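You operate a simulated robot arm through the tools that you are given. There is no shell and no other tool. Be economical: measure what you need, move in short steps, check, and stop when the job is done.

The job below is to be done with a simulated robot arm. You get a single attempt, and the scene is never put back.

JOB
Take the labels box and put it on the blue-edged bench open shelf. Take the silver tin and leave it on top of the yellow tape roll. Put the orange bottle on top of the orange tape roll. Take the blue tile and leave it on the blue book. Fetch the beige pad and set it on the low right shelf of the steel rack. Put the red book on the flat carton with a blue bar. Take the short tape strip and put it on the blue-edged bench open shelf. Open the blue-edged bench drawer, take the green tin from there and put it on top of the cream tape rolls and shut the drawer again. Take the clear jug and put it on the blue-edged bench open shelf. Any order will do. Set down upright: labels box, orange bottle, clear jug.

It is judged by the outcome, as a careful person would: the job done as asked, and still so three seconds after it is handed in. It fails if anything else is knocked over, pushed out of place, dropped, spilled or broken.

ROBOT AND FRAMES
A 6-joint arm with a fingered hand on a trunk, on a base that drives. Base frame: it is fixed to the floor where the robot stands at the start and does not move with it; the origin is under the middle of the robot, x ahead of it, y to its left, z up; the surface under the hand at the start is at about z = 960. Readings come in mm, degrees, newtons and seconds.
With the tool pointing down near the work surface it reaches from about 100 to 520 mm from the robot's upright axis, wherever it stands. Its first joint turns from -166.0 to 166.0 degrees. Places, roughly: beige pad (6x5x5 cm) [-1400, -500, 800]; blue book (15x8x3 cm) [-1800, -600, 800]; blue tile (8x5x2 cm) [-1300, -900, 800]; blue-edged bench drawer [-1900, 800, 700]; blue-edged bench open shelf [-1800, 100, 300]; clear jug (15x9x12 cm) [-2000, 1000, 900]; cream tape rolls (10x10x10 cm) [600, -100, 600]; flat carton with a blue bar (27x21x2 cm) [-1400, 500, 800]; green tin (8x8x6 cm) [-1900, 900, 700]; low right shelf of the steel rack [600, -900, 600]; orange bottle (7x7x18 cm) [500, -1100, 600]; orange tape roll (10x10x5 cm) [600, -800, 600]; red book (15x8x3 cm) [-1300, 100, 800]; short tape strip (11x3x2 cm) [-1900, 500, 800]; silver tin (8x8x6 cm) [500, 400, 1000]; yellow tape roll (10x10x5 cm) [300, -3100, 800]. Payload 3.2 kg.
The tool frame sits at the grasp point between the pads (the TCP): z along the fingers, y along the line on which they close. The tips reach 22 mm beyond it. The gripper opens to 112 mm. The gripper's body begins 60 mm behind the TCP. The gripper is a hand of 3 fingers: y runs from the thumb to the fingers, the wrist lies at [0, 0, -218] in the tool frame, and closing takes about 1.5 s.
Orientation is that of the tool frame in the base frame, as a unit quaternion [w, x, y, z]. With the fingers straight down and closing along the base's y, the tool's x points along the base's -x, its y along +y and its z along -z.

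CONTROLS
- The arm moves only by the tool servo_tool. Its argument "increments" is a list that holds one entry, the list of rows, each a list of 6 numbers: the shift along the tool's x, y, z in cm, then the turn, a rotation vector about the tool's x, y, z in degrees. In form: [[[dx, dy, dz, rx, ry, rz], ...]]. A call has 1 to 12 rows; each row shifts and turns the commanded pose from where the row before left it, along the tool's axes as they then stand. "claw" is the gripper command, from -1 (shut) to 1 (fully open), values between in proportion, set as the call begins (left out, the last holds). Rows are played at 5 a second. More than 50 mm and 8.6 degrees between two rows, or a gripper value outside its range, and nothing of the call is played. A pose out of reach is approached as far as the arm can. The call stops where the force on the tool passes 40 N (or 10 N more than at its start, if that is more) or the arm is blocked; 0.2 s more then pass. Each finger travels about 108 mm/s and halts on what it meets, pressing with about 31 N; the grip force reading is that of the motor and also rises with nothing between the fingers. The clock runs only during rows and for 0.2 s after the last one: add rows that do not move to give the fingers time. It gives the time, the measured TCP pose, the force on the tool (base axes), the opening and the grip force at its end, in the units of the frame above (readings bear some noise), with the torque about the TCP (base axes, N m) and any sound that the robot's microphone picked up.
- Cameras (640 x 400 px; columns grow to the right, rows downward): "scene" is now at [28, 156.1, 1406.6]; the picture's right is [-0.11, -0.99, 0.00], its down [-0.58, 0.07, -0.81] and it looks along [0.80, -0.09, -0.59] (base axes); focal length 237 px, centre (320, 200). "wrist" rides on the gripper at [66, 3, -80] in the tool frame; the picture's right is [-0.05, 1.00, 0.00], its down [-0.77, -0.04, -0.64] and it looks along [-0.64, -0.03, 0.77] (tool axes); focal length 275 px, centre (320, 200). There is no depth. A picture from a camera that has moved, and an enlarged one, comes with that camera's place and axes in the base frame and with its lens.
- camera(camera): a new picture of that camera. No time passes.
- slide_trunk(by): slides the trunk up (or, below 0, down) by that many mm; the arm and the scene camera ride with it, the base frame stays. It gives what a move gives, with no picture.
- steer(legs): drives the robot by 1 to 6 legs, each [ahead, turn to the left] in mm and degrees, along the robot's own axes; the way and the turn of a leg run together, so that a leg with both is an arc; at most 1500 mm and 180 degrees a leg. The arm and the cameras ride along, it lands a little off, and it stops where it bumps. It gives what a move gives.
- set_fingers(finger1, finger2, thumb_bend): sets how far each is bent, from 0 (flat) to 1 (curled in); at 0.3 the hand is open as for a grip, at 0.7 the pads meet at the TCP. One left out holds its place. A second passes; each finger stops where it meets its share of the squeeze, and holds until it gets a number again. A gripper value or a shape takes the hand back. It gives what a move gives, with no picture; readings hold the bend of each and the force on the fingers (four entries, about 0 where the hand has none), thumb and palm.
- set_grasp(shape): the hand has 3 fingers and takes this shape, open, in about a second: jaw (thumb against the fingers, like two jaws); tri (thumb and two fingers); tip (a fingertip pinch); poke (one finger out to press); point (the index stretched); flat (the hand flat); cup (the hand cupped); fist (a fist). The gripper value then closes the fingers along that shape, each until it touches; the sizes above hold for jaw. It gives what a move gives, with no picture.
- aim_head(pan, tilt): turns the head with the scene camera to pan (to the left, within 155 degrees either way) and tilt (down, from -29 to 69), counted from straight ahead of the robot. It gives what a move gives.
- inspect(camera, box): a new picture of the part [left, top, right, bottom] of that camera's present view, enlarged. No time passes.
- hand_in(): hands the job in; it is judged then, once.

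Work in short steps. Places have to be worked out from the pictures, the camera data and where the tool is seen: move nearer, look again, correct. Check each grasp and each placing, and mend what went wrong. You have 525 turns and 300 pictures in all, those below and enlarged ones among them. Open the gripper and draw the arm clear of the work before you hand the job in, unless the task says otherwise; then end with one line.

The tools are called after "Request:" by a JSON object that holds its "fn" and its "kwargs". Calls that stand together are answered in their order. servo_tool: Moves the arm, as the interface text tells. Its arguments: {"type":"object","properties":{"increments":{"type":"array","items":{"type":"array","items":{"type":"array","items":{"type":"number"}}}},"claw":{"type":"number"}},"required":["increments"]} The other tools are called the same way: slide_trunk (by) slides the trunk up or down; set_grasp (shape) gives the hand a shape; set_fingers (finger1, finger2, thumb_bend) moves the fingers one by one; steer (legs) drives the base; aim_head (pan, tilt) turns the head that bears the scene camera; camera (camera) takes a picture; inspect (camera, box) takes an enlarged picture of a part of a camera's view; hand_in () hands the job in.

At the start:

```text
t: 0.0
position: [416.4, -37.2, 999.6]
tool_rot: [0.0, 0.0, 1.0, -0.001]
contact_force: [0.4, -0.5, -0.2]
torque: [0.02, 0.02, -0.03]
finger_gap: 112.0
gripper_force: 0.0
shape: jaw
bend: [0.3, 0.3, 0.3]
finger forces: [0.0, 0.1, 0.0, 0.1, 0.0, 0.0]
trunk travel left (down, up): [-425.0, 165.0]
robot x, y, heading: [0.2, 5.3, 0.1]
head pan, tilt: [-6.4, 36.0]
```

scene: 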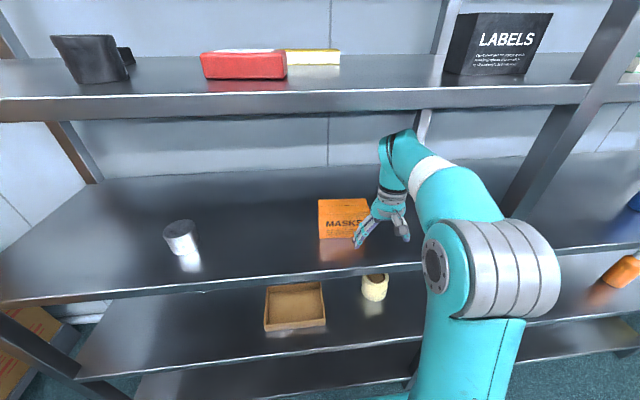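
wrist: 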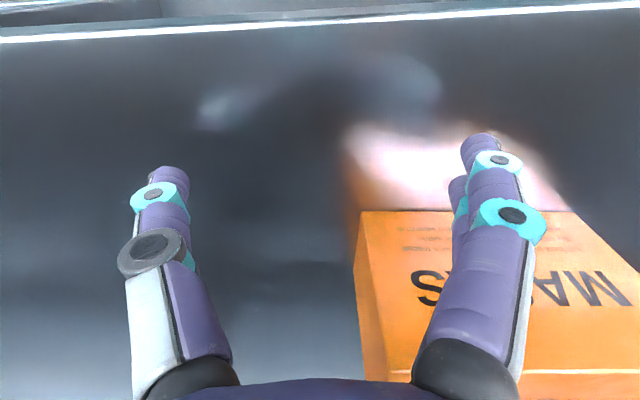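

I'll start by surveying: head a bit higher for the upper shelf.

Request:
{"fn": "aim_head", "kwargs": {"pan": -20, "tilt": 10}}

Request:
{"fn": "camera", "kwargs": {"camera": "scene"}}

Request:
{"fn": "aim_head", "kwargs": {"pan": -75, "tilt": 30}}

Request:
{"fn": "camera", "kwargs": {"camera": "scene"}}

Request:
{"fn": "aim_head", "kwargs": {"pan": 150, "tilt": 25}}

Request:
{"fn": "camera", "kwargs": {"camera": "scene"}}

Request:
{"fn": "aim_head", "kwargs": {"pan": -150, "tilt": 25}}

Request:
{"fn": "camera", "kwargs": {"camera": "scene"}}

```text
t: 0.9
position: [414.4, -37.6, 1000.3]
tool_rot: [0.0, 0.0, 1.0, 0.0]
contact_force: [1.9, 0.0, -0.3]
torque: [-0.02, 0.0, 0.03]
finger_gap: 112.0
gripper_force: 0.0
shape: jaw
bend: [0.3, 0.3, 0.3]
finger forces: [0.0, 0.0, 0.0, 0.0, 0.1, 0.1]
trunk travel left (down, up): [-425.0, 165.0]
robot x, y, heading: [-2.6, 3.1, -0.2]
head pan, tilt: [-20.0, 10.0]
```

```text
297 pictures are left
camera scene: at [28.4, 134.0, 1448.3], right [-0.34, -0.94, 0.0], down [-0.16, 0.06, -0.98], along [0.93, -0.34, -0.17], focal length 237 px, centre (320, 200)
```

scene: 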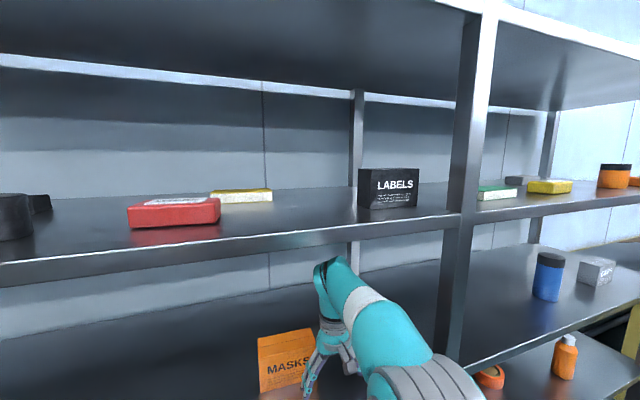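

```text
t: 2.1
position: [415.4, -38.7, 999.6]
tool_rot: [0.0, 0.0, 1.0, -0.001]
contact_force: [0.3, 0.3, 0.3]
torque: [-0.01, 0.02, -0.01]
finger_gap: 111.7
gripper_force: 0.0
shape: jaw
bend: [0.3, 0.3, 0.3]
finger forces: [0.0, 0.1, 0.0, 0.0, 0.0, 0.0]
trunk travel left (down, up): [-425.0, 165.0]
robot x, y, heading: [-0.0, -3.7, 0.3]
head pan, tilt: [-75.0, 30.0]
```

```text
296 pictures are left
camera scene: at [-35.5, 78.4, 1416.0], right [-0.97, -0.26, 0.0], down [-0.13, 0.48, -0.87], along [0.22, -0.84, -0.5], focal length 237 px, centre (320, 200)
```

scene: 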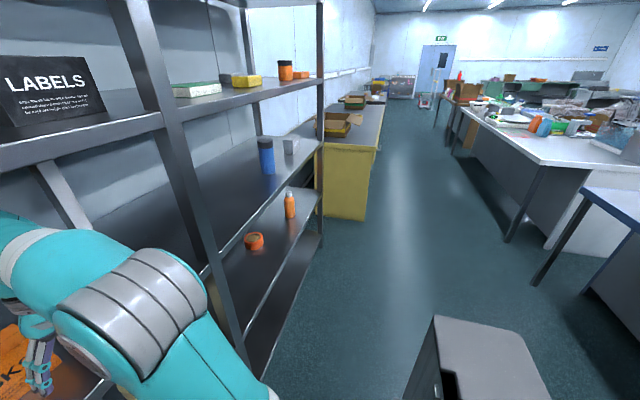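

```text
t: 5.4
position: [415.5, -37.9, 1000.5]
tool_rot: [0.0, 0.0, 1.0, 0.001]
contact_force: [0.1, 0.6, -0.3]
torque: [0.0, -0.02, 0.03]
finger_gap: 111.8
gripper_force: 0.1
shape: jaw
bend: [0.3, 0.3, 0.3]
finger forces: [0.0, 0.1, 0.1, 0.0, 0.1, 0.0]
trunk travel left (down, up): [-425.0, 165.0]
robot x, y, heading: [-2.5, -0.8, 0.2]
head pan, tilt: [150.0, 25.0]
```

```text
295 pictures are left
camera scene: at [-138.7, 211.9, 1424.0], right [0.5, 0.87, 0.0], down [0.37, -0.21, -0.91], along [-0.78, 0.45, -0.42], focal length 237 px, centre (320, 200)
```

scene: 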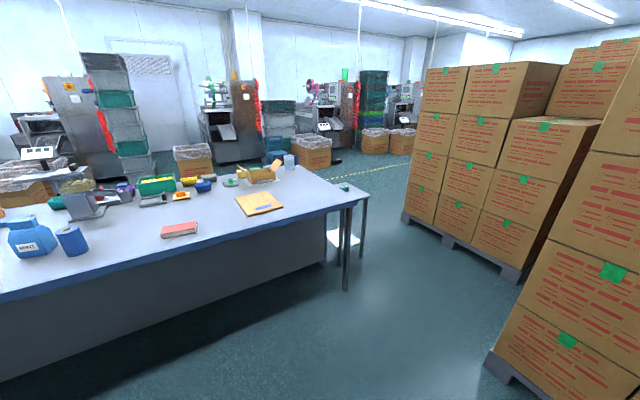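

```text
t: 9.4
position: [415.2, -36.7, 1000.0]
tool_rot: [0.0, 0.001, 1.0, 0.0]
contact_force: [0.1, 0.4, 0.3]
torque: [-0.01, 0.05, -0.01]
finger_gap: 112.0
gripper_force: 0.1
shape: jaw
bend: [0.3, 0.3, 0.3]
finger forces: [0.0, 0.0, 0.1, 0.0, 0.1, 0.0]
trunk travel left (down, up): [-425.0, 165.0]
robot x, y, heading: [2.6, -0.4, -0.0]
head pan, tilt: [-150.0, 25.0]
```

```text
294 pictures are left
camera scene: at [-138.7, 119.7, 1424.0], right [-0.5, 0.87, 0.0], down [0.37, 0.21, -0.91], along [-0.78, -0.45, -0.42], focal length 237 px, centre (320, 200)
```

scene: 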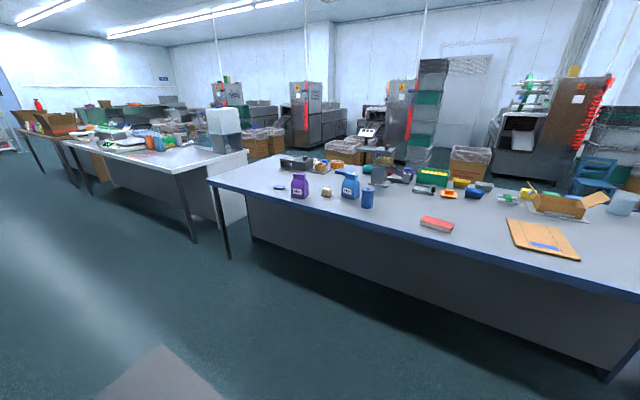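

The robot stands before the steel rack; the blue-edged bench is behind it. First I retract the arm out of the shelf before turning.

Request:
{"fn": "servo_tool", "kwargs": {"increments": [[[5, 0, 0, 0, 0, 0], [5, 0, 0, 0, 0, 0], [5, 0, 0, 0, 0, 0], [4, 0, 0, 0, 0, 0], [0, 0, -4, 0, 0, 0], [0, 0, -4, 0, 0, 0], [0, 0, 0, 0, 0, 0]]]}}

Request:
{"fn": "aim_head", "kwargs": {"pan": -20, "tilt": 50}}

Request:
{"fn": "camera", "kwargs": {"camera": "scene"}}

```text
t: 11.1
position: [224.7, -38.7, 1081.8]
tool_rot: [0.0, 0.001, 1.0, 0.0]
contact_force: [0.2, -0.5, 0.9]
torque: [0.01, -0.01, -0.01]
finger_gap: 112.0
gripper_force: 0.0
shape: jaw
bend: [0.3, 0.3, 0.3]
finger forces: [0.0, 0.0, 0.0, 0.0, 0.0, 0.0]
trunk travel left (down, up): [-425.0, 165.0]
robot x, y, heading: [1.1, -3.1, -0.1]
head pan, tilt: [-150.0, 25.0]
```

```text
t: 13.2
position: [225.4, -38.3, 1080.5]
tool_rot: [0.0, 0.0, 1.0, -0.001]
contact_force: [0.1, 1.3, -0.1]
torque: [0.03, 0.03, 0.0]
finger_gap: 111.9
gripper_force: 0.2
shape: jaw
bend: [0.3, 0.3, 0.3]
finger forces: [0.1, 0.0, 0.0, 0.0, 0.0, 0.0]
trunk travel left (down, up): [-425.0, 165.0]
robot x, y, heading: [-4.7, -0.5, 0.0]
head pan, tilt: [-20.0, 50.0]
```

```text
293 pictures are left
camera scene: at [13.4, 139.4, 1386.5], right [-0.34, -0.94, 0.0], down [-0.72, 0.26, -0.64], along [0.6, -0.22, -0.77], focal length 237 px, centre (320, 200)
```

scene: 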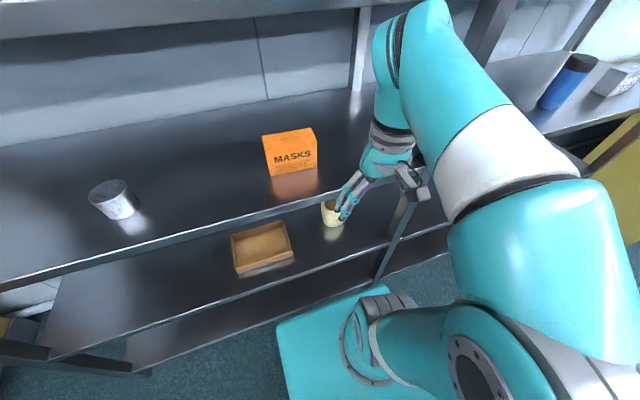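

The arm is clear of the shelf. I back off, shift left about 450 mm, and face the rack again to get in front of the silver tin (≈[475,450]).

Request:
{"fn": "steer", "kwargs": {"legs": [[-150, 0], [0, 90], [450, 0], [0, -90], [150, 0]]}}

Request:
{"fn": "camera", "kwargs": {"camera": "scene"}}

Request:
{"fn": "camera", "kwargs": {"camera": "wrist"}}

```text
t: 25.4
position: [234.4, 407.2, 1080.0]
tool_rot: [0.0, 0.009, 1.0, 0.001]
contact_force: [-0.8, 0.0, -0.5]
torque: [0.0, -0.01, -0.01]
finger_gap: 111.6
gripper_force: 0.1
shape: jaw
bend: [0.3, 0.3, 0.3]
finger forces: [0.0, 0.0, 0.0, 0.0, 0.0, 0.0]
trunk travel left (down, up): [-425.0, 165.0]
robot x, y, heading: [8.6, 451.5, -0.8]
head pan, tilt: [-20.0, 50.0]
```

```text
292 pictures are left
camera scene: at [25.7, 588.4, 1386.5], right [-0.36, -0.93, 0.0], down [-0.72, 0.27, -0.64], along [0.6, -0.23, -0.77], focal length 237 px, centre (320, 200)
```

scene: 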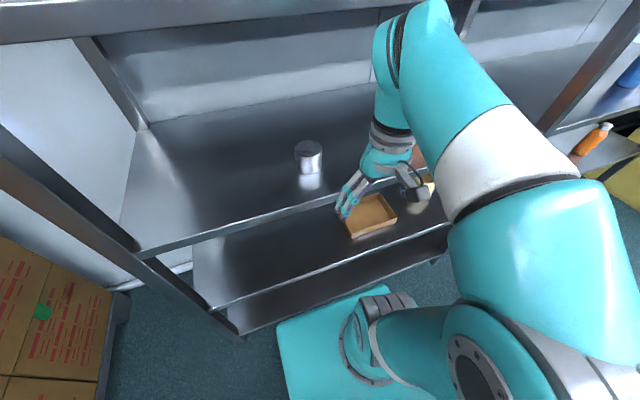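

```text
291 pictures are left
camera wrist: at [169.5, 411.9, 1161.5], right [0.07, 1.0, 0.0], down [0.77, -0.05, 0.64], along [0.63, -0.04, -0.77], focal length 275 px, centre (320, 200)
```

wrist: 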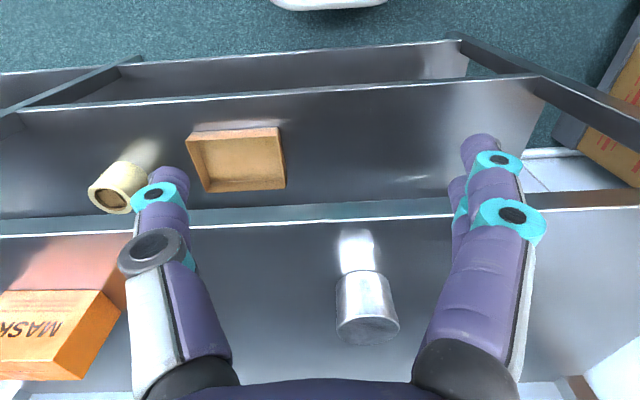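

Both cameras place the tin's top centre at ≈(470, 446). I move over it at the current height and check.

Request:
{"fn": "servo_tool", "kwargs": {"increments": [[[-4.5, 0.8, 0, 0, 0, 0], [-4.5, 0.8, 0, 0, 0, 0], [-4.5, 0.8, 0, 0, 0, 0], [-4.5, 0.8, 0, 0, 0, 0], [-4.5, 0.8, 0, 0, 0, 0], [-1, 0.3, 0, 0, 0, 0], [0, 0, 0, 0, 0, 0]]], "claw": 1}}

Request:
{"fn": "camera", "kwargs": {"camera": "wrist"}}

```text
t: 26.5
position: [337.3, 449.9, 1130.3]
tool_rot: [0.047, -0.001, 0.999, -0.001]
contact_force: [-0.8, 0.1, -0.7]
torque: [0.0, -0.08, 0.03]
finger_gap: 112.0
gripper_force: 0.1
shape: jaw
bend: [0.3, 0.3, 0.3]
finger forces: [0.0, 0.1, 0.1, 0.1, 0.0, 0.0]
trunk travel left (down, up): [-425.0, 165.0]
robot x, y, heading: [-0.5, 450.8, -0.7]
head pan, tilt: [-20.0, 50.0]
stopped in row 5: the arm was blocked; the commanded pose is now the measured one
```

```text
290 pictures are left
camera wrist: at [264.8, 454.1, 1203.7], right [0.05, 1.0, 0.0], down [0.71, -0.03, 0.71], along [0.71, -0.03, -0.71], focal length 275 px, centre (320, 200)
```

wrist: 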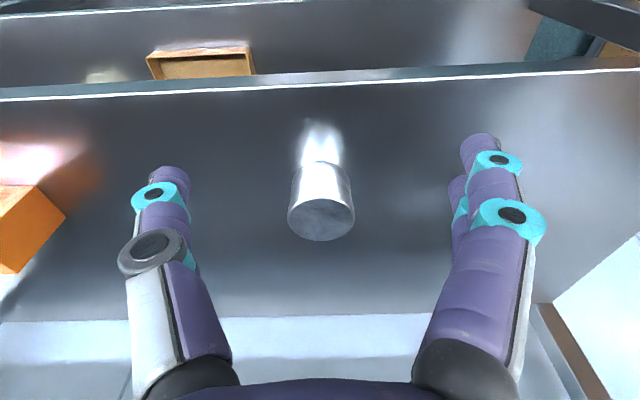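

The wrist was blocked by the upper shelf edge. I back off and pitch the tool ~45° forward so the wrist stays outside the shelf.

Request:
{"fn": "servo_tool", "kwargs": {"increments": [[[4.5, 0, -0.4, 0, 0, 0], [4.5, 0, -0.4, 0, 0, 0], [0, 0, 2, 0, -8, 0], [0, 0, 2, 0, -8, 0], [0, 0, 0, 0, -8, 0], [0, 0, 0, 0, -8, 0], [0, 0, 0, 0, -8, 0], [0, 0, 0, 0, 0, 0]]]}}

Request:
{"fn": "camera", "kwargs": {"camera": "wrist"}}

Request:
{"fn": "camera", "kwargs": {"camera": "scene"}}

```text
t: 26.8
position: [321.8, 446.8, 1110.8]
tool_rot: [0.016, -0.003, 1.0, -0.005]
contact_force: [-3.8, -2.9, 20.3]
torque: [0.26, -0.45, 0.05]
finger_gap: 112.2
gripper_force: 0.1
shape: jaw
bend: [0.3, 0.3, 0.3]
finger forces: [0.0, 0.1, 0.0, 0.1, 0.1, 0.0]
trunk travel left (down, up): [-425.0, 165.0]
robot x, y, heading: [-11.6, 453.7, -0.5]
head pan, tilt: [-20.0, 50.0]
stopped in row 1: the arm was blocked; the commanded pose is now the measured one
```

```text
289 pictures are left
camera wrist: at [254.5, 450.6, 1189.2], right [0.04, 1.0, -0.01], down [0.75, -0.03, 0.66], along [0.66, -0.03, -0.75], focal length 275 px, centre (320, 200)
```

wrist: 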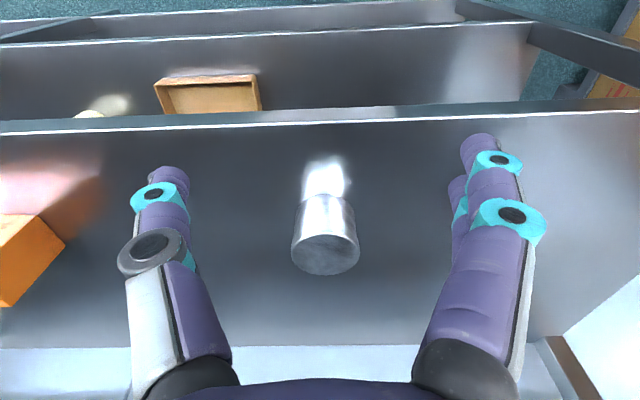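

```text
288 pictures are left
camera scene: at [-192.6, 591.9, 1398.7], right [-0.34, -0.94, -0.05], down [-0.62, 0.27, -0.74], along [0.7, -0.22, -0.67], focal length 237 px, centre (320, 200)
```

scene: 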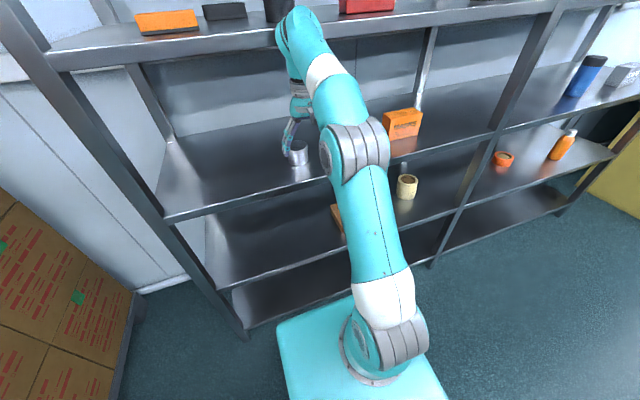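

The scene camera pose shows the robot got tipped backward ~8° because the elbow pushes the upper shelf edge. I retract the arm toward the body right away so it can settle clear of the rack.

Request:
{"fn": "servo_tool", "kwargs": {"increments": [[[5, 0, 0, 0, 0, 0], [5, 0, 0, 0, 0, 0], [4, 0, 0, 0, 0, 0], [0, 0, 0, 0, 0, 0]]]}}

Request:
{"fn": "camera", "kwargs": {"camera": "scene"}}

```text
t: 27.2
position: [310.2, 450.8, 1070.7]
tool_rot: [-0.043, -0.022, 0.999, -0.016]
contact_force: [-0.7, -0.6, -1.0]
torque: [0.11, -0.12, -0.03]
finger_gap: 112.1
gripper_force: 0.1
shape: jaw
bend: [0.3, 0.3, 0.3]
finger forces: [0.0, 0.1, 0.0, 0.0, 0.0, 0.0]
trunk travel left (down, up): [-425.0, 165.0]
robot x, y, heading: [-41.7, 451.0, 2.2]
head pan, tilt: [-20.0, 50.0]
stopped in row 1: the arm was blocked; the commanded pose is now the measured one
```

```text
287 pictures are left
camera scene: at [-209.3, 586.6, 1397.5], right [-0.3, -0.95, -0.04], down [-0.64, 0.24, -0.73], along [0.7, -0.19, -0.68], focal length 237 px, centre (320, 200)
```

scene: 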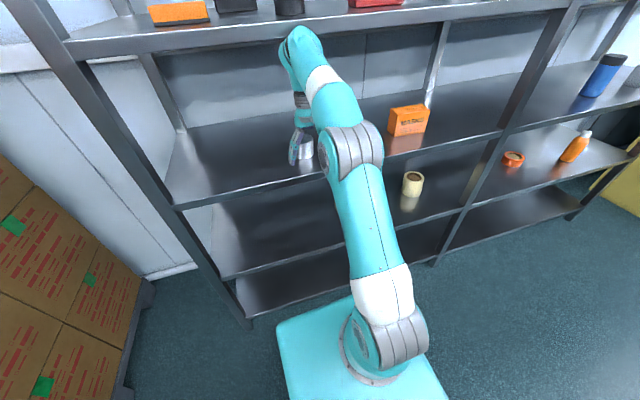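

It is rocking and rolling back a little. Driving backward brings the base under the lean and clears the rack.

Request:
{"fn": "steer", "kwargs": {"legs": [[-120, 0]]}}

Request:
{"fn": "camera", "kwargs": {"camera": "scene"}}

```text
t: 27.8
position: [465.1, 458.3, 960.7]
tool_rot: [-0.137, -0.028, 0.99, -0.025]
contact_force: [30.4, 4.3, 49.0]
torque: [2.0, -0.25, -1.26]
finger_gap: 111.9
gripper_force: 0.1
shape: jaw
bend: [0.01, 0.0, 0.0]
finger forces: [12.6, 22.3, 0.0, 0.0, 15.3, 0.0]
trunk travel left (down, up): [-425.0, 165.0]
robot x, y, heading: [-34.0, 453.8, 2.2]
head pan, tilt: [-20.0, 50.0]
stopped in leg 1: the robot was blocked; the commanded pose is now the measured one
```

```text
286 pictures are left
camera scene: at [-36.1, 594.8, 1389.1], right [-0.3, -0.95, 0.0], down [-0.73, 0.23, -0.65], along [0.62, -0.19, -0.76], focal length 237 px, centre (320, 200)
```

scene: 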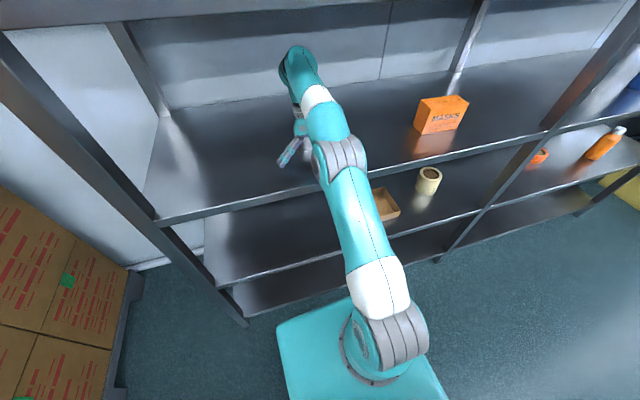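

The robot is upright again, but the hand came down onto the shelf near the tin. I look closely before moving.

Request:
{"fn": "camera", "kwargs": {"camera": "wrist"}}

Request:
{"fn": "inspect", "kwargs": {"camera": "scene", "box": [220, 90, 380, 190]}}

```text
285 pictures are left
camera wrist: at [424.4, 462.0, 1056.7], right [-0.02, 1.0, -0.06], down [0.92, 0.04, 0.4], along [0.4, -0.04, -0.91], focal length 275 px, centre (320, 200)
```

wrist: 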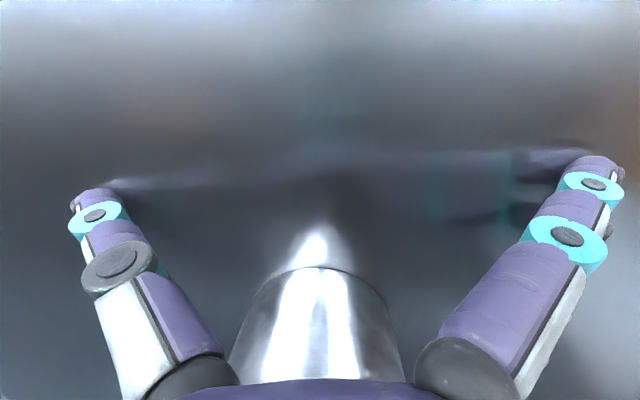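

```text
4.00 times, centred on (300, 140) of scene
camera zoom: at [-36.1, 594.8, 1389.1], right [-0.3, -0.95, 0.0], down [-0.73, 0.23, -0.65], along [0.62, -0.19, -0.76], focal length 947 px, centre (400, 440)
```

zoom: 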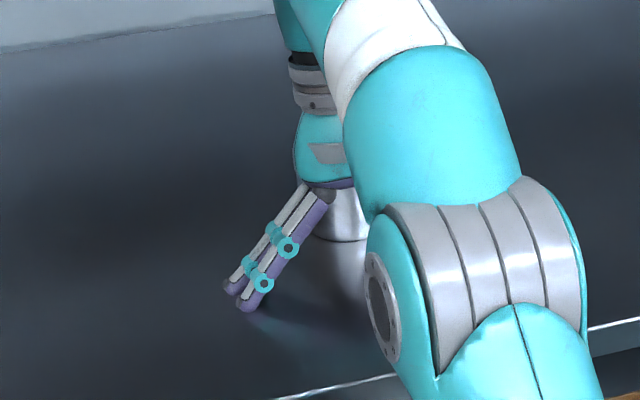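

The tin is upright, just pushed a few cm inward. I lift the hand slightly and relieve the pressure.

Request:
{"fn": "servo_tool", "kwargs": {"increments": [[[0.5, 0, -1.5, 0, 0, 0], [0.5, 0, -1.5, 0, 0, 0], [0, 0, 0, 0, 0, 0], [0, 0, 0, 0, 0, 0]]]}}

Request:
{"fn": "camera", "kwargs": {"camera": "wrist"}}

Request:
{"fn": "aim_head", "kwargs": {"pan": -20, "tilt": 20}}

Request:
{"fn": "camera", "kwargs": {"camera": "scene"}}

```text
t: 28.8
position: [453.5, 456.2, 987.4]
tool_rot: [-0.137, -0.029, 0.99, -0.025]
contact_force: [0.4, -0.2, -0.4]
torque: [0.04, -0.01, 0.0]
finger_gap: 112.1
gripper_force: 0.0
shape: jaw
bend: [0.3, 0.3, 0.3]
finger forces: [0.0, 0.1, 0.0, 0.1, 0.1, 0.1]
out of reach, approached as far as the arm can: row 2
trunk travel left (down, up): [-425.0, 165.0]
robot x, y, heading: [-41.4, 456.3, 2.6]
head pan, tilt: [-20.0, 50.0]
```

```text
283 pictures are left
camera wrist: at [414.5, 462.3, 1083.5], right [-0.02, 1.0, -0.06], down [0.91, 0.04, 0.4], along [0.4, -0.04, -0.91], focal length 275 px, centre (320, 200)
```

wrist: 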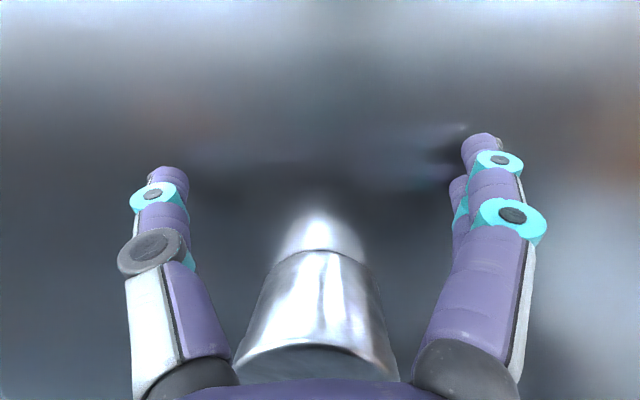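

```text
t: 29.8
position: [454.2, 457.1, 987.0]
tool_rot: [-0.137, -0.029, 0.99, -0.025]
contact_force: [-0.7, 0.0, -0.5]
torque: [0.0, -0.04, 0.04]
finger_gap: 112.2
gripper_force: 0.1
shape: jaw
bend: [0.3, 0.3, 0.3]
finger forces: [0.1, 0.1, 0.0, 0.0, 0.0, 0.0]
trunk travel left (down, up): [-425.0, 165.0]
robot x, y, heading: [-44.0, 456.0, 2.3]
head pan, tilt: [-20.0, 20.0]
```

```text
282 pictures are left
camera scene: at [-17.6, 589.8, 1432.0], right [-0.3, -0.95, 0.0], down [-0.33, 0.1, -0.94], along [0.9, -0.28, -0.34], focal length 237 px, centre (320, 200)
```

scene: 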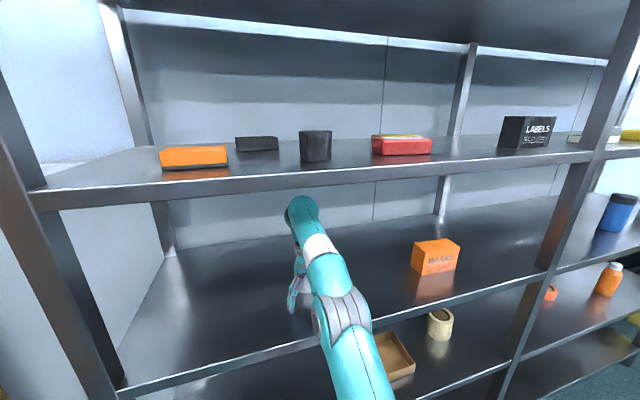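

Stable again, nothing else disturbed. I raise, retract out of the shelf a bit, then pitch the tool to 45° forward.

Request:
{"fn": "servo_tool", "kwargs": {"increments": [[[0.4, 0, -1.4, 0, 0, 0], [4.3, 0, -0.5, 0, 0, 0], [4.3, 0, -0.5, 0, 0, 0], [4.3, 0, -0.5, 0, 0, 0], [0, 0, 0, 0, -7.6, 0], [0, 0, 0, 0, -7.6, 0], [0, 0, 0, 0, -7.6, 0], [0, 0, 0, 0, -7.6, 0], [0, 0, 0, 0, -7.6, 0], [0, 0, 0, 0, -7.6, 0], [0, 0, 0, 0, -7.6, 0], [0, 0, 0, 0, -7.6, 0]]]}}

Request:
{"fn": "camera", "kwargs": {"camera": "wrist"}}

Request:
{"fn": "aim_head", "kwargs": {"pan": -20, "tilt": 45}}

Request:
{"fn": "camera", "kwargs": {"camera": "scene"}}

```text
t: 32.4
position: [335.4, 452.1, 1037.5]
tool_rot: [0.383, -0.037, 0.923, -0.008]
contact_force: [-0.9, 0.4, 0.3]
torque: [-0.01, 0.03, 0.04]
finger_gap: 111.9
gripper_force: 0.1
shape: jaw
bend: [0.3, 0.3, 0.3]
finger forces: [0.0, 0.0, 0.1, 0.1, 0.1, 0.0]
out of reach, approached as far as the arm can: row 1
trunk travel left (down, up): [-425.0, 165.0]
robot x, y, heading: [-35.1, 454.8, 2.6]
head pan, tilt: [-20.0, 20.0]
```

```text
281 pictures are left
camera wrist: at [233.2, 449.1, 1047.8], right [-0.03, 1.0, -0.01], down [0.09, 0.01, 1.0], along [1.0, 0.03, -0.09], focal length 275 px, centre (320, 200)
```

wrist: 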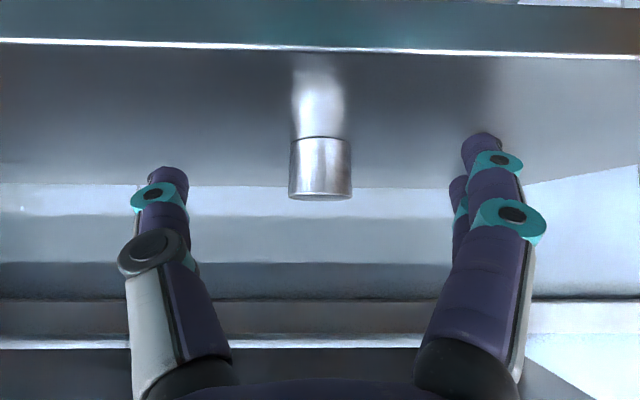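

```text
t: 33.3
position: [335.2, 453.0, 1038.0]
tool_rot: [0.382, -0.038, 0.923, -0.007]
contact_force: [0.2, 0.2, 0.0]
torque: [0.04, 0.02, -0.01]
finger_gap: 112.0
gripper_force: 0.1
shape: jaw
bend: [0.3, 0.3, 0.3]
finger forces: [0.1, 0.0, 0.1, 0.1, 0.0, 0.1]
trunk travel left (down, up): [-425.0, 165.0]
robot x, y, heading: [-41.0, 455.9, 2.6]
head pan, tilt: [-20.0, 45.0]
```

```text
280 pictures are left
camera scene: at [-28.9, 593.4, 1393.5], right [-0.3, -0.95, 0.0], down [-0.67, 0.21, -0.71], along [0.67, -0.21, -0.71], focal length 237 px, centre (320, 200)
```

scene: 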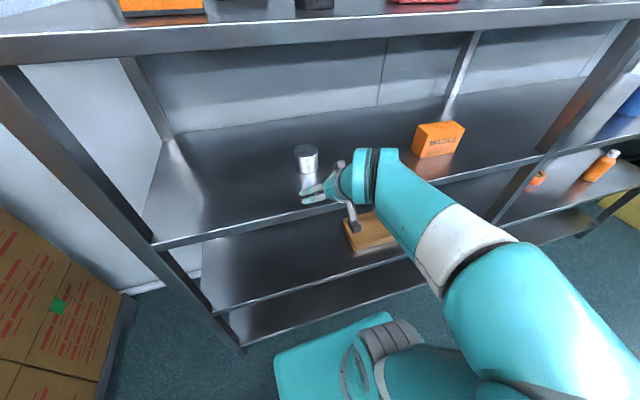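

The pitched pose works well. The tin is now at ≈(537, 457); I lower to z≈993 and slide forward with the open fingers straddling it.

Request:
{"fn": "servo_tool", "kwargs": {"increments": [[[1.6, 0, 1.6, 0, 0, 0], [1.5, 0, 1.5, 0, 0, 0], [-3, 0, 3, 0, 0, 0], [-3, 0, 3, 0, 0, 0], [-3, 0, 3, 0, 0, 0], [-2.5, 0, 2.5, 0, 0, 0], [0, 0, 0, 0, 0, 0]]]}}

Request:
{"fn": "camera", "kwargs": {"camera": "wrist"}}

```text
t: 34.9
position: [497.8, 461.1, 992.8]
tool_rot: [0.383, -0.037, 0.923, -0.008]
contact_force: [0.4, -0.3, 0.7]
torque: [0.04, -0.02, -0.01]
finger_gap: 111.8
gripper_force: 0.0
shape: jaw
bend: [0.3, 0.3, 0.3]
finger forces: [0.0, 0.1, 0.0, 0.1, 0.1, 0.0]
trunk travel left (down, up): [-425.0, 165.0]
robot x, y, heading: [-39.5, 453.9, 2.8]
head pan, tilt: [-20.0, 45.0]
```

```text
279 pictures are left
camera wrist: at [396.3, 457.5, 1003.9], right [-0.03, 1.0, -0.01], down [0.1, 0.01, 1.0], along [0.99, 0.03, -0.1], focal length 275 px, centre (320, 200)
```

wrist: 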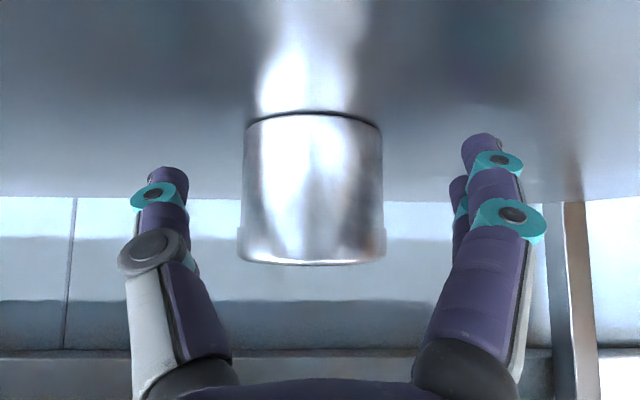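

Aligned. Forward 40 mm more, then close.

Request:
{"fn": "servo_tool", "kwargs": {"increments": [[[-1.5, 0, 1.5, 0, 0, 0], [-1.3, -0.1, 1.3, 0, 0, 0], [0, 0, 0, 0, 0, 0]]]}}

Request:
{"fn": "servo_tool", "kwargs": {"increments": [[[0, 0, 0, 0, 0, 0], [0, 0, 0, 0, 0, 0], [0, 0, 0, 0, 0, 0], [0, 0, 0, 0, 0, 0], [0, 0, 0, 0, 0, 0], [0, 0, 0, 0, 0, 0], [0, 0, 0, 0, 0, 0]]], "claw": -1}}

Request:
{"fn": "camera", "kwargs": {"camera": "wrist"}}

```text
t: 35.7
position: [537.2, 460.5, 993.8]
tool_rot: [0.383, -0.038, 0.923, -0.006]
contact_force: [-0.4, 0.0, 0.6]
torque: [0.0, -0.04, -0.01]
finger_gap: 111.9
gripper_force: 0.1
shape: jaw
bend: [0.3, 0.3, 0.3]
finger forces: [0.0, 0.1, 0.0, 0.1, 0.2, 0.0]
trunk travel left (down, up): [-425.0, 165.0]
robot x, y, heading: [-39.5, 457.5, 2.5]
head pan, tilt: [-20.0, 45.0]
```

```text
t: 37.3
position: [537.5, 461.4, 993.9]
tool_rot: [0.383, -0.037, 0.923, -0.008]
contact_force: [1.6, 0.5, 1.7]
torque: [0.13, -0.04, -0.04]
finger_gap: 51.5
gripper_force: 31.1
shape: jaw
bend: [0.72, 0.73, 0.76]
finger forces: [13.0, 13.7, 0.1, 0.1, 28.3, 0.1]
trunk travel left (down, up): [-425.0, 165.0]
robot x, y, heading: [-41.1, 457.9, 2.5]
head pan, tilt: [-20.0, 45.0]
```

```text
278 pictures are left
camera wrist: at [435.1, 458.5, 1004.2], right [-0.03, 1.0, -0.01], down [0.1, 0.01, 1.0], along [0.99, 0.03, -0.1], focal length 275 px, centre (320, 200)
```

wrist: 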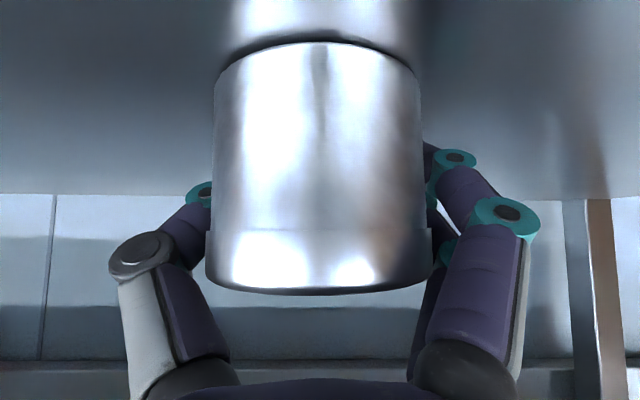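

Grip reads 31 N with contact on all fingers. I lift straight up a little to check the hold.

Request:
{"fn": "servo_tool", "kwargs": {"increments": [[[-0.7, 0, -0.7, 0, 0, 0], [-0.7, 0, -0.7, 0, 0, 0], [-0.7, 0, -0.7, 0, 0, 0], [0, 0, 0, 0, 0, 0]]]}}

Request:
{"fn": "camera", "kwargs": {"camera": "wrist"}}

Request:
{"fn": "inspect", "kwargs": {"camera": "scene", "box": [220, 90, 420, 215]}}

```text
t: 38.3
position: [537.0, 463.0, 1023.4]
tool_rot: [0.383, -0.037, 0.923, -0.008]
contact_force: [0.5, 0.3, -0.5]
torque: [0.01, -0.03, -0.01]
finger_gap: 49.1
gripper_force: 31.5
shape: jaw
bend: [0.72, 0.74, 0.76]
finger forces: [13.2, 12.3, 0.0, 0.1, 25.6, 0.0]
trunk travel left (down, up): [-425.0, 165.0]
robot x, y, heading: [-40.9, 452.3, 2.4]
head pan, tilt: [-20.0, 45.0]
```

```text
277 pictures are left
camera wrist: at [434.8, 460.2, 1033.6], right [-0.03, 1.0, -0.01], down [0.1, 0.01, 1.0], along [0.99, 0.03, -0.1], focal length 275 px, centre (320, 200)
```

wrist: 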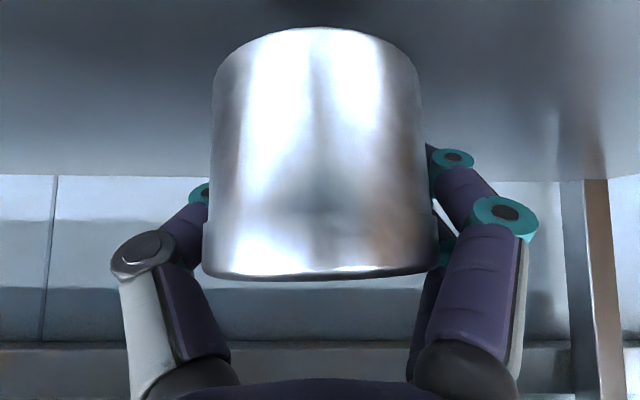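

```text
3.20 times, centred on (320, 152) of scene
camera zoom: at [-28.7, 593.4, 1393.4], right [-0.3, -0.95, 0.0], down [-0.67, 0.21, -0.71], along [0.67, -0.21, -0.71], focal length 758 px, centre (320, 352)
```

zoom: 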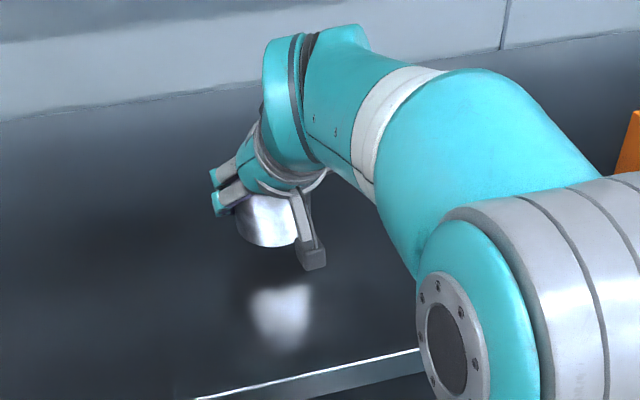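

The tin tilted slightly in the grip because the fingers wrap behind it. I set it down, reopen, back up a bit, and regrip.

Request:
{"fn": "servo_tool", "kwargs": {"increments": [[[0.7, 0, 0.7, 0, 0, 0], [0.7, 0, 0.7, 0, 0, 0], [0.6, 0, 0.6, 0, 0, 0], [0, 0, 0, 0, 0, 0]]]}}

Request:
{"fn": "servo_tool", "kwargs": {"increments": [[[0, 0, 0, 0, 0, 0], [0, 0, 0, 0, 0, 0], [0, 0, 0, 0, 0, 0], [0, 0, 0, 0, 0, 0], [1.2, 0, -1.2, 0, 0, 0], [0, 0, 0, 0, 0, 0]]], "claw": 1}}

Request:
{"fn": "camera", "kwargs": {"camera": "wrist"}}

```text
t: 39.3
position: [536.7, 462.9, 994.3]
tool_rot: [0.384, -0.037, 0.923, -0.007]
contact_force: [1.3, 0.1, 2.1]
torque: [0.04, 0.07, -0.04]
finger_gap: 49.0
gripper_force: 30.7
shape: jaw
bend: [0.73, 0.74, 0.76]
finger forces: [12.7, 13.8, 0.0, 0.0, 26.2, 0.1]
trunk travel left (down, up): [-425.0, 165.0]
robot x, y, heading: [-39.2, 452.1, 2.4]
head pan, tilt: [-20.0, 45.0]
```

```text
t: 40.7
position: [520.3, 460.2, 995.5]
tool_rot: [0.382, -0.037, 0.923, -0.009]
contact_force: [-0.3, -0.2, 0.7]
torque: [0.01, 0.06, 0.01]
finger_gap: 111.9
gripper_force: 0.1
shape: jaw
bend: [0.3, 0.3, 0.3]
finger forces: [0.1, 0.1, 0.1, 0.0, 0.0, 0.0]
trunk travel left (down, up): [-425.0, 165.0]
robot x, y, heading: [-39.3, 457.1, 2.4]
head pan, tilt: [-20.0, 45.0]
```

```text
275 pictures are left
camera wrist: at [417.8, 458.1, 1005.9], right [-0.03, 1.0, -0.01], down [0.1, 0.01, 1.0], along [0.99, 0.03, -0.1], focal length 275 px, centre (320, 200)
```

wrist: 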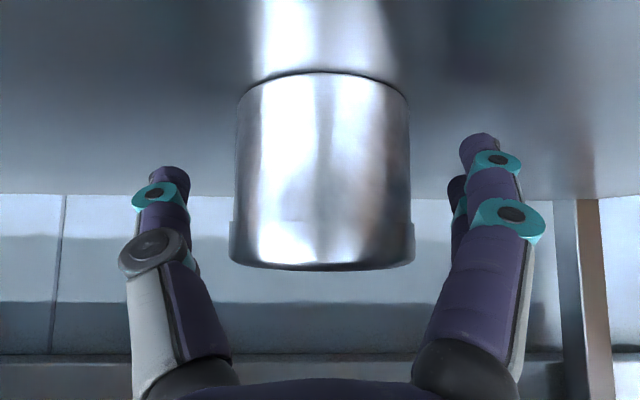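

The tin stands upright. I go forward ~6 mm and close again so the fingertip pads meet it nearer its middle.

Request:
{"fn": "servo_tool", "kwargs": {"increments": [[[-0.4, 0, 0.4, 0, 0, 0], [0, 0, 0, 0, 0, 0]]]}}

Request:
{"fn": "servo_tool", "kwargs": {"increments": [[[0, 0, 0, 0, 0, 0], [0, 0, 0, 0, 0, 0], [0, 0, 0, 0, 0, 0], [0, 0, 0, 0, 0, 0], [0, 0, 0, 0, 0, 0], [0, 0, 0, 0, 0, 0], [0, 0, 0, 0, 0, 0]]], "claw": -1}}

Request:
{"fn": "camera", "kwargs": {"camera": "wrist"}}

```text
t: 41.3
position: [526.2, 461.0, 994.0]
tool_rot: [0.383, -0.038, 0.923, -0.007]
contact_force: [0.1, -0.6, 0.3]
torque: [0.03, -0.02, 0.0]
finger_gap: 112.0
gripper_force: 0.1
shape: jaw
bend: [0.3, 0.3, 0.3]
finger forces: [0.0, 0.0, 0.1, 0.0, 0.0, 0.0]
trunk travel left (down, up): [-425.0, 165.0]
robot x, y, heading: [-38.9, 458.4, 2.2]
head pan, tilt: [-20.0, 45.0]
```

```text
t: 42.9
position: [525.3, 460.1, 996.5]
tool_rot: [0.382, -0.038, 0.923, -0.007]
contact_force: [1.0, -0.1, 1.0]
torque: [0.06, -0.03, 0.01]
finger_gap: 58.5
gripper_force: 30.9
shape: jaw
bend: [0.71, 0.72, 0.72]
finger forces: [14.8, 14.3, 0.1, 0.0, 27.8, 0.0]
trunk travel left (down, up): [-425.0, 165.0]
robot x, y, heading: [-42.7, 454.0, 2.3]
head pan, tilt: [-20.0, 45.0]
```

```text
274 pictures are left
camera wrist: at [423.8, 458.4, 1005.7], right [-0.03, 1.0, -0.01], down [0.1, 0.01, 1.0], along [0.99, 0.03, -0.1], focal length 275 px, centre (320, 200)
```

wrist: 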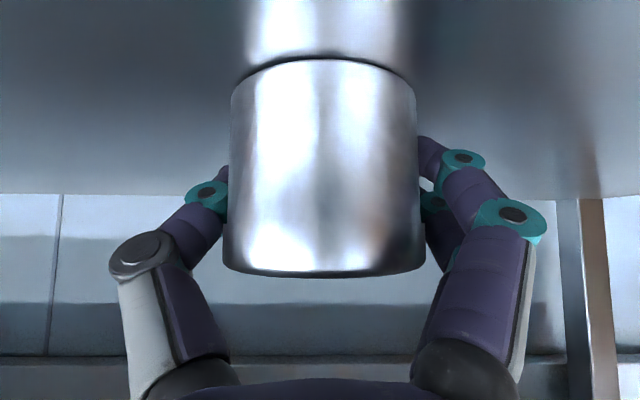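

Grip holds at 31 N. Lift to check tilt.

Request:
{"fn": "servo_tool", "kwargs": {"increments": [[[-0.7, 0, -0.7, 0, 0, 0], [-0.7, 0, -0.7, 0, 0, 0], [-0.7, 0, -0.7, 0, 0, 0], [0, 0, 0, 0, 0, 0], [0, 0, 0, 0, 0, 0]]]}}

Request:
{"fn": "camera", "kwargs": {"camera": "wrist"}}

```text
t: 44.1
position: [525.9, 463.0, 1024.9]
tool_rot: [0.383, -0.038, 0.923, -0.007]
contact_force: [0.4, 0.4, -2.4]
torque: [0.0, -0.01, 0.02]
finger_gap: 58.4
gripper_force: 30.8
shape: jaw
bend: [0.71, 0.72, 0.72]
finger forces: [14.9, 14.1, 0.0, 0.0, 27.7, 0.1]
trunk travel left (down, up): [-425.0, 165.0]
robot x, y, heading: [-37.6, 455.9, 2.4]
head pan, tilt: [-20.0, 45.0]
```

```text
273 pictures are left
camera wrist: at [424.0, 459.9, 1035.1], right [-0.03, 1.0, -0.01], down [0.1, 0.01, 1.0], along [0.99, 0.03, -0.1], focal length 275 px, centre (320, 200)
```

wrist: 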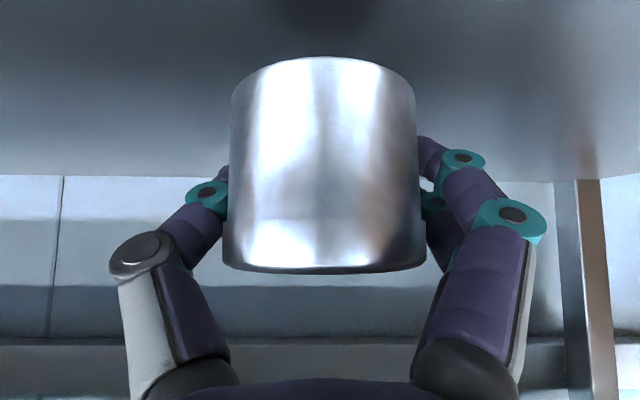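

Firm and upright hold (tin bottom ≈36 mm below TCP). I retract from the shelf, then drive toward the yellow counter.

Request:
{"fn": "servo_tool", "kwargs": {"increments": [[[2.6, 0, -2.8, 0, 0, 0], [2.6, 0, -2.8, 0, 0, 0], [2.6, 0, -2.8, 0, 0, 0], [2.6, 0, -2.8, 0, 0, 0], [2.6, 0, -2.8, 0, 0, 0], [2.6, 0, -2.8, 0, 0, 0], [0, 0, 0, 0, 0, 0]]]}}

Request:
{"fn": "steer", "kwargs": {"legs": [[-260, 0], [0, -92], [1500, 0], [600, 0]]}}

Request:
{"fn": "aim_head", "kwargs": {"pan": 30, "tilt": 30}}

Request:
{"fn": "camera", "kwargs": {"camera": "scene"}}

```text
t: 45.7
position: [298.5, 447.5, 1032.8]
tool_rot: [0.38, -0.038, 0.924, -0.007]
contact_force: [-0.3, -0.4, -2.1]
torque: [0.0, -0.03, 0.03]
finger_gap: 58.0
gripper_force: 31.2
shape: jaw
bend: [0.71, 0.72, 0.72]
finger forces: [14.9, 14.0, 0.0, 0.0, 27.6, 0.1]
trunk travel left (down, up): [-425.0, 165.0]
robot x, y, heading: [-41.9, 451.6, 2.5]
head pan, tilt: [-20.0, 45.0]
```

```text
t: 61.5
position: [-321.8, -1994.5, 1031.2]
tool_rot: [0.258, 0.64, 0.668, -0.279]
contact_force: [-0.1, 0.6, -1.4]
torque: [-0.02, 0.0, -0.02]
finger_gap: 58.3
gripper_force: 30.7
shape: jaw
bend: [0.71, 0.72, 0.72]
finger forces: [15.0, 14.0, 0.0, 0.1, 27.6, 0.0]
trunk travel left (down, up): [-425.0, 165.0]
robot x, y, heading: [-299.9, -1657.8, -90.0]
head pan, tilt: [-20.0, 45.0]
```

```text
t: 62.7
position: [-321.6, -1993.5, 1030.5]
tool_rot: [0.258, 0.64, 0.668, -0.279]
contact_force: [-0.5, -0.4, -1.5]
torque: [-0.02, 0.0, -0.02]
finger_gap: 58.2
gripper_force: 31.0
shape: jaw
bend: [0.71, 0.72, 0.72]
finger forces: [15.0, 13.8, 0.0, 0.0, 27.7, 0.1]
trunk travel left (down, up): [-425.0, 165.0]
robot x, y, heading: [-301.1, -1653.3, -89.8]
head pan, tilt: [30.0, 30.0]
```

```text
272 pictures are left
camera scene: at [-88.6, -1673.1, 1416.2], right [-0.87, -0.5, 0.0], down [-0.25, 0.43, -0.87], along [0.43, -0.75, -0.5], focal length 237 px, centre (320, 200)
```

scene: 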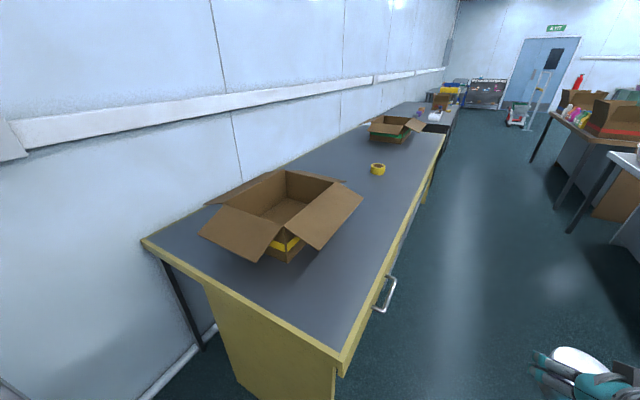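

Heading is good. The yellow roll is at ≈(310,-3150). I drive on and turn to face the counter.

Request:
{"fn": "steer", "kwargs": {"legs": [[1470, 0], [0, 90]]}}

Request:
{"fn": "camera", "kwargs": {"camera": "wrist"}}

Request:
{"fn": "aim_head", "kwargs": {"pan": -15, "tilt": 45}}

Request:
{"fn": "camera", "kwargs": {"camera": "scene"}}

```text
t: 73.8
position: [43.5, -3151.3, 1031.2]
tool_rot: [0.38, -0.016, 0.925, -0.016]
contact_force: [0.1, 0.8, -1.9]
torque: [-0.02, 0.0, 0.01]
finger_gap: 58.2
gripper_force: 31.0
shape: jaw
bend: [0.71, 0.72, 0.72]
finger forces: [14.9, 13.9, 0.0, 0.0, 27.5, 0.1]
trunk travel left (down, up): [-425.0, 165.0]
robot x, y, heading: [-293.1, -3129.3, -0.0]
head pan, tilt: [30.0, 30.0]
```

```text
271 pictures are left
camera wrist: at [-58.2, -3148.6, 1042.2], right [0.02, 1.0, -0.01], down [0.1, 0.01, 0.99], along [0.99, -0.02, -0.1], focal length 275 px, centre (320, 200)
```

wrist: 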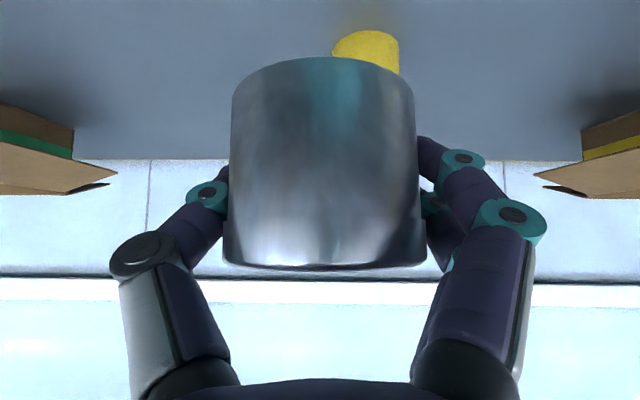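

```text
t: 74.9
position: [43.6, -3150.2, 1030.7]
tool_rot: [0.38, -0.016, 0.925, -0.016]
contact_force: [-0.1, -0.7, -1.5]
torque: [0.02, 0.03, 0.02]
finger_gap: 58.0
gripper_force: 30.7
shape: jaw
bend: [0.71, 0.72, 0.72]
finger forces: [14.9, 14.0, 0.1, 0.1, 27.3, 0.0]
trunk travel left (down, up): [-425.0, 165.0]
robot x, y, heading: [-295.3, -3125.1, -0.2]
head pan, tilt: [-15.0, 45.0]
```

```text
270 pictures are left
camera scene: at [-274.0, -2981.9, 1393.7], right [-0.26, -0.97, 0.0], down [-0.68, 0.18, -0.71], along [0.68, -0.18, -0.71], focal length 237 px, centre (320, 200)
```

scene: 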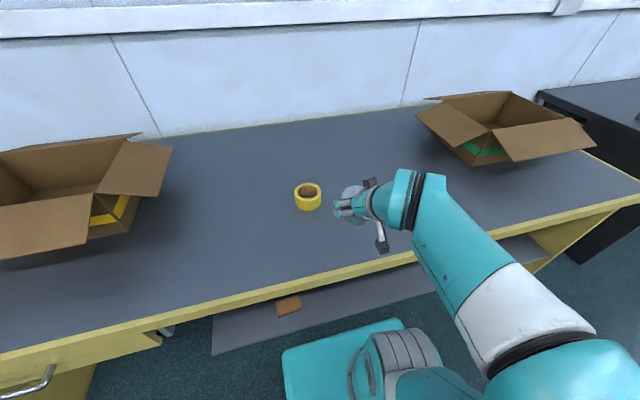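

Roll centre by triangulation ≈(298,-3093), top ≈853. I move the tin over it at height first, then check.

Request:
{"fn": "servo_tool", "kwargs": {"increments": [[[-2.8, 1.05, 2.8, 0, 0, 0], [-2.8, 1.05, 2.8, 0, 0, 0], [-2.8, 1.05, 2.8, 0, 0, 0], [-2.8, 1.05, 2.8, 0, 0, 0], [-2.8, 1.05, 2.8, 0, 0, 0], [-2.8, 1.05, 2.8, 0, 0, 0], [1.8, 0, 1.8, 0, 0, 0], [1.8, 0, 1.8, 0, 0, 0], [0, 0, 0, 0, 0, 0]]]}}

Request:
{"fn": "camera", "kwargs": {"camera": "wrist"}}

Request:
{"fn": "inspect", "kwargs": {"camera": "scene", "box": [220, 110, 420, 235]}}

```text
t: 76.9
position: [279.5, -3086.6, 975.7]
tool_rot: [0.38, -0.015, 0.925, -0.016]
contact_force: [-0.1, 0.3, -1.6]
torque: [-0.01, 0.03, -0.02]
finger_gap: 58.2
gripper_force: 30.7
shape: jaw
bend: [0.71, 0.72, 0.72]
finger forces: [14.8, 13.9, 0.0, 0.0, 27.4, 0.0]
trunk travel left (down, up): [-425.0, 165.0]
robot x, y, heading: [-293.8, -3126.0, -0.3]
head pan, tilt: [-15.0, 45.0]
```

```text
269 pictures are left
camera wrist: at [178.3, -3084.6, 986.4], right [0.02, 1.0, -0.01], down [0.1, 0.01, 0.99], along [0.99, -0.02, -0.1], focal length 275 px, centre (320, 200)
```

wrist: 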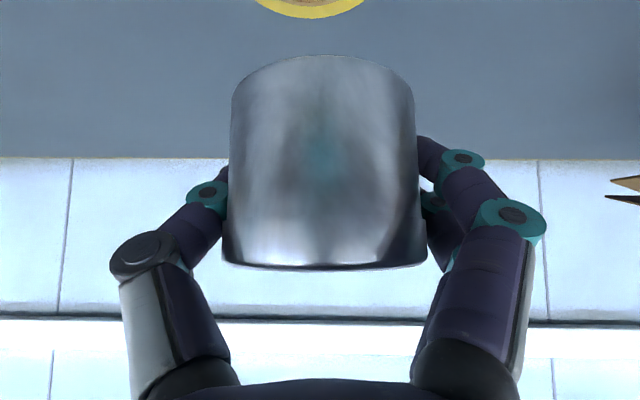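

```text
3.20 times, centred on (320, 172) of scene
camera zoom: at [-273.8, -2981.9, 1393.4], right [-0.26, -0.97, 0.0], down [-0.68, 0.19, -0.71], along [0.68, -0.19, -0.71], focal length 758 px, centre (320, 288)
```

zoom: 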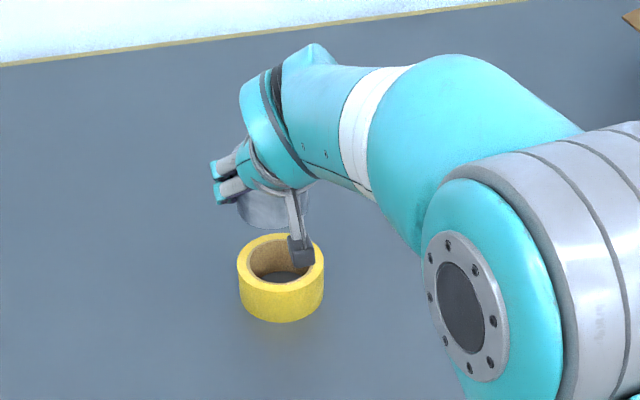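

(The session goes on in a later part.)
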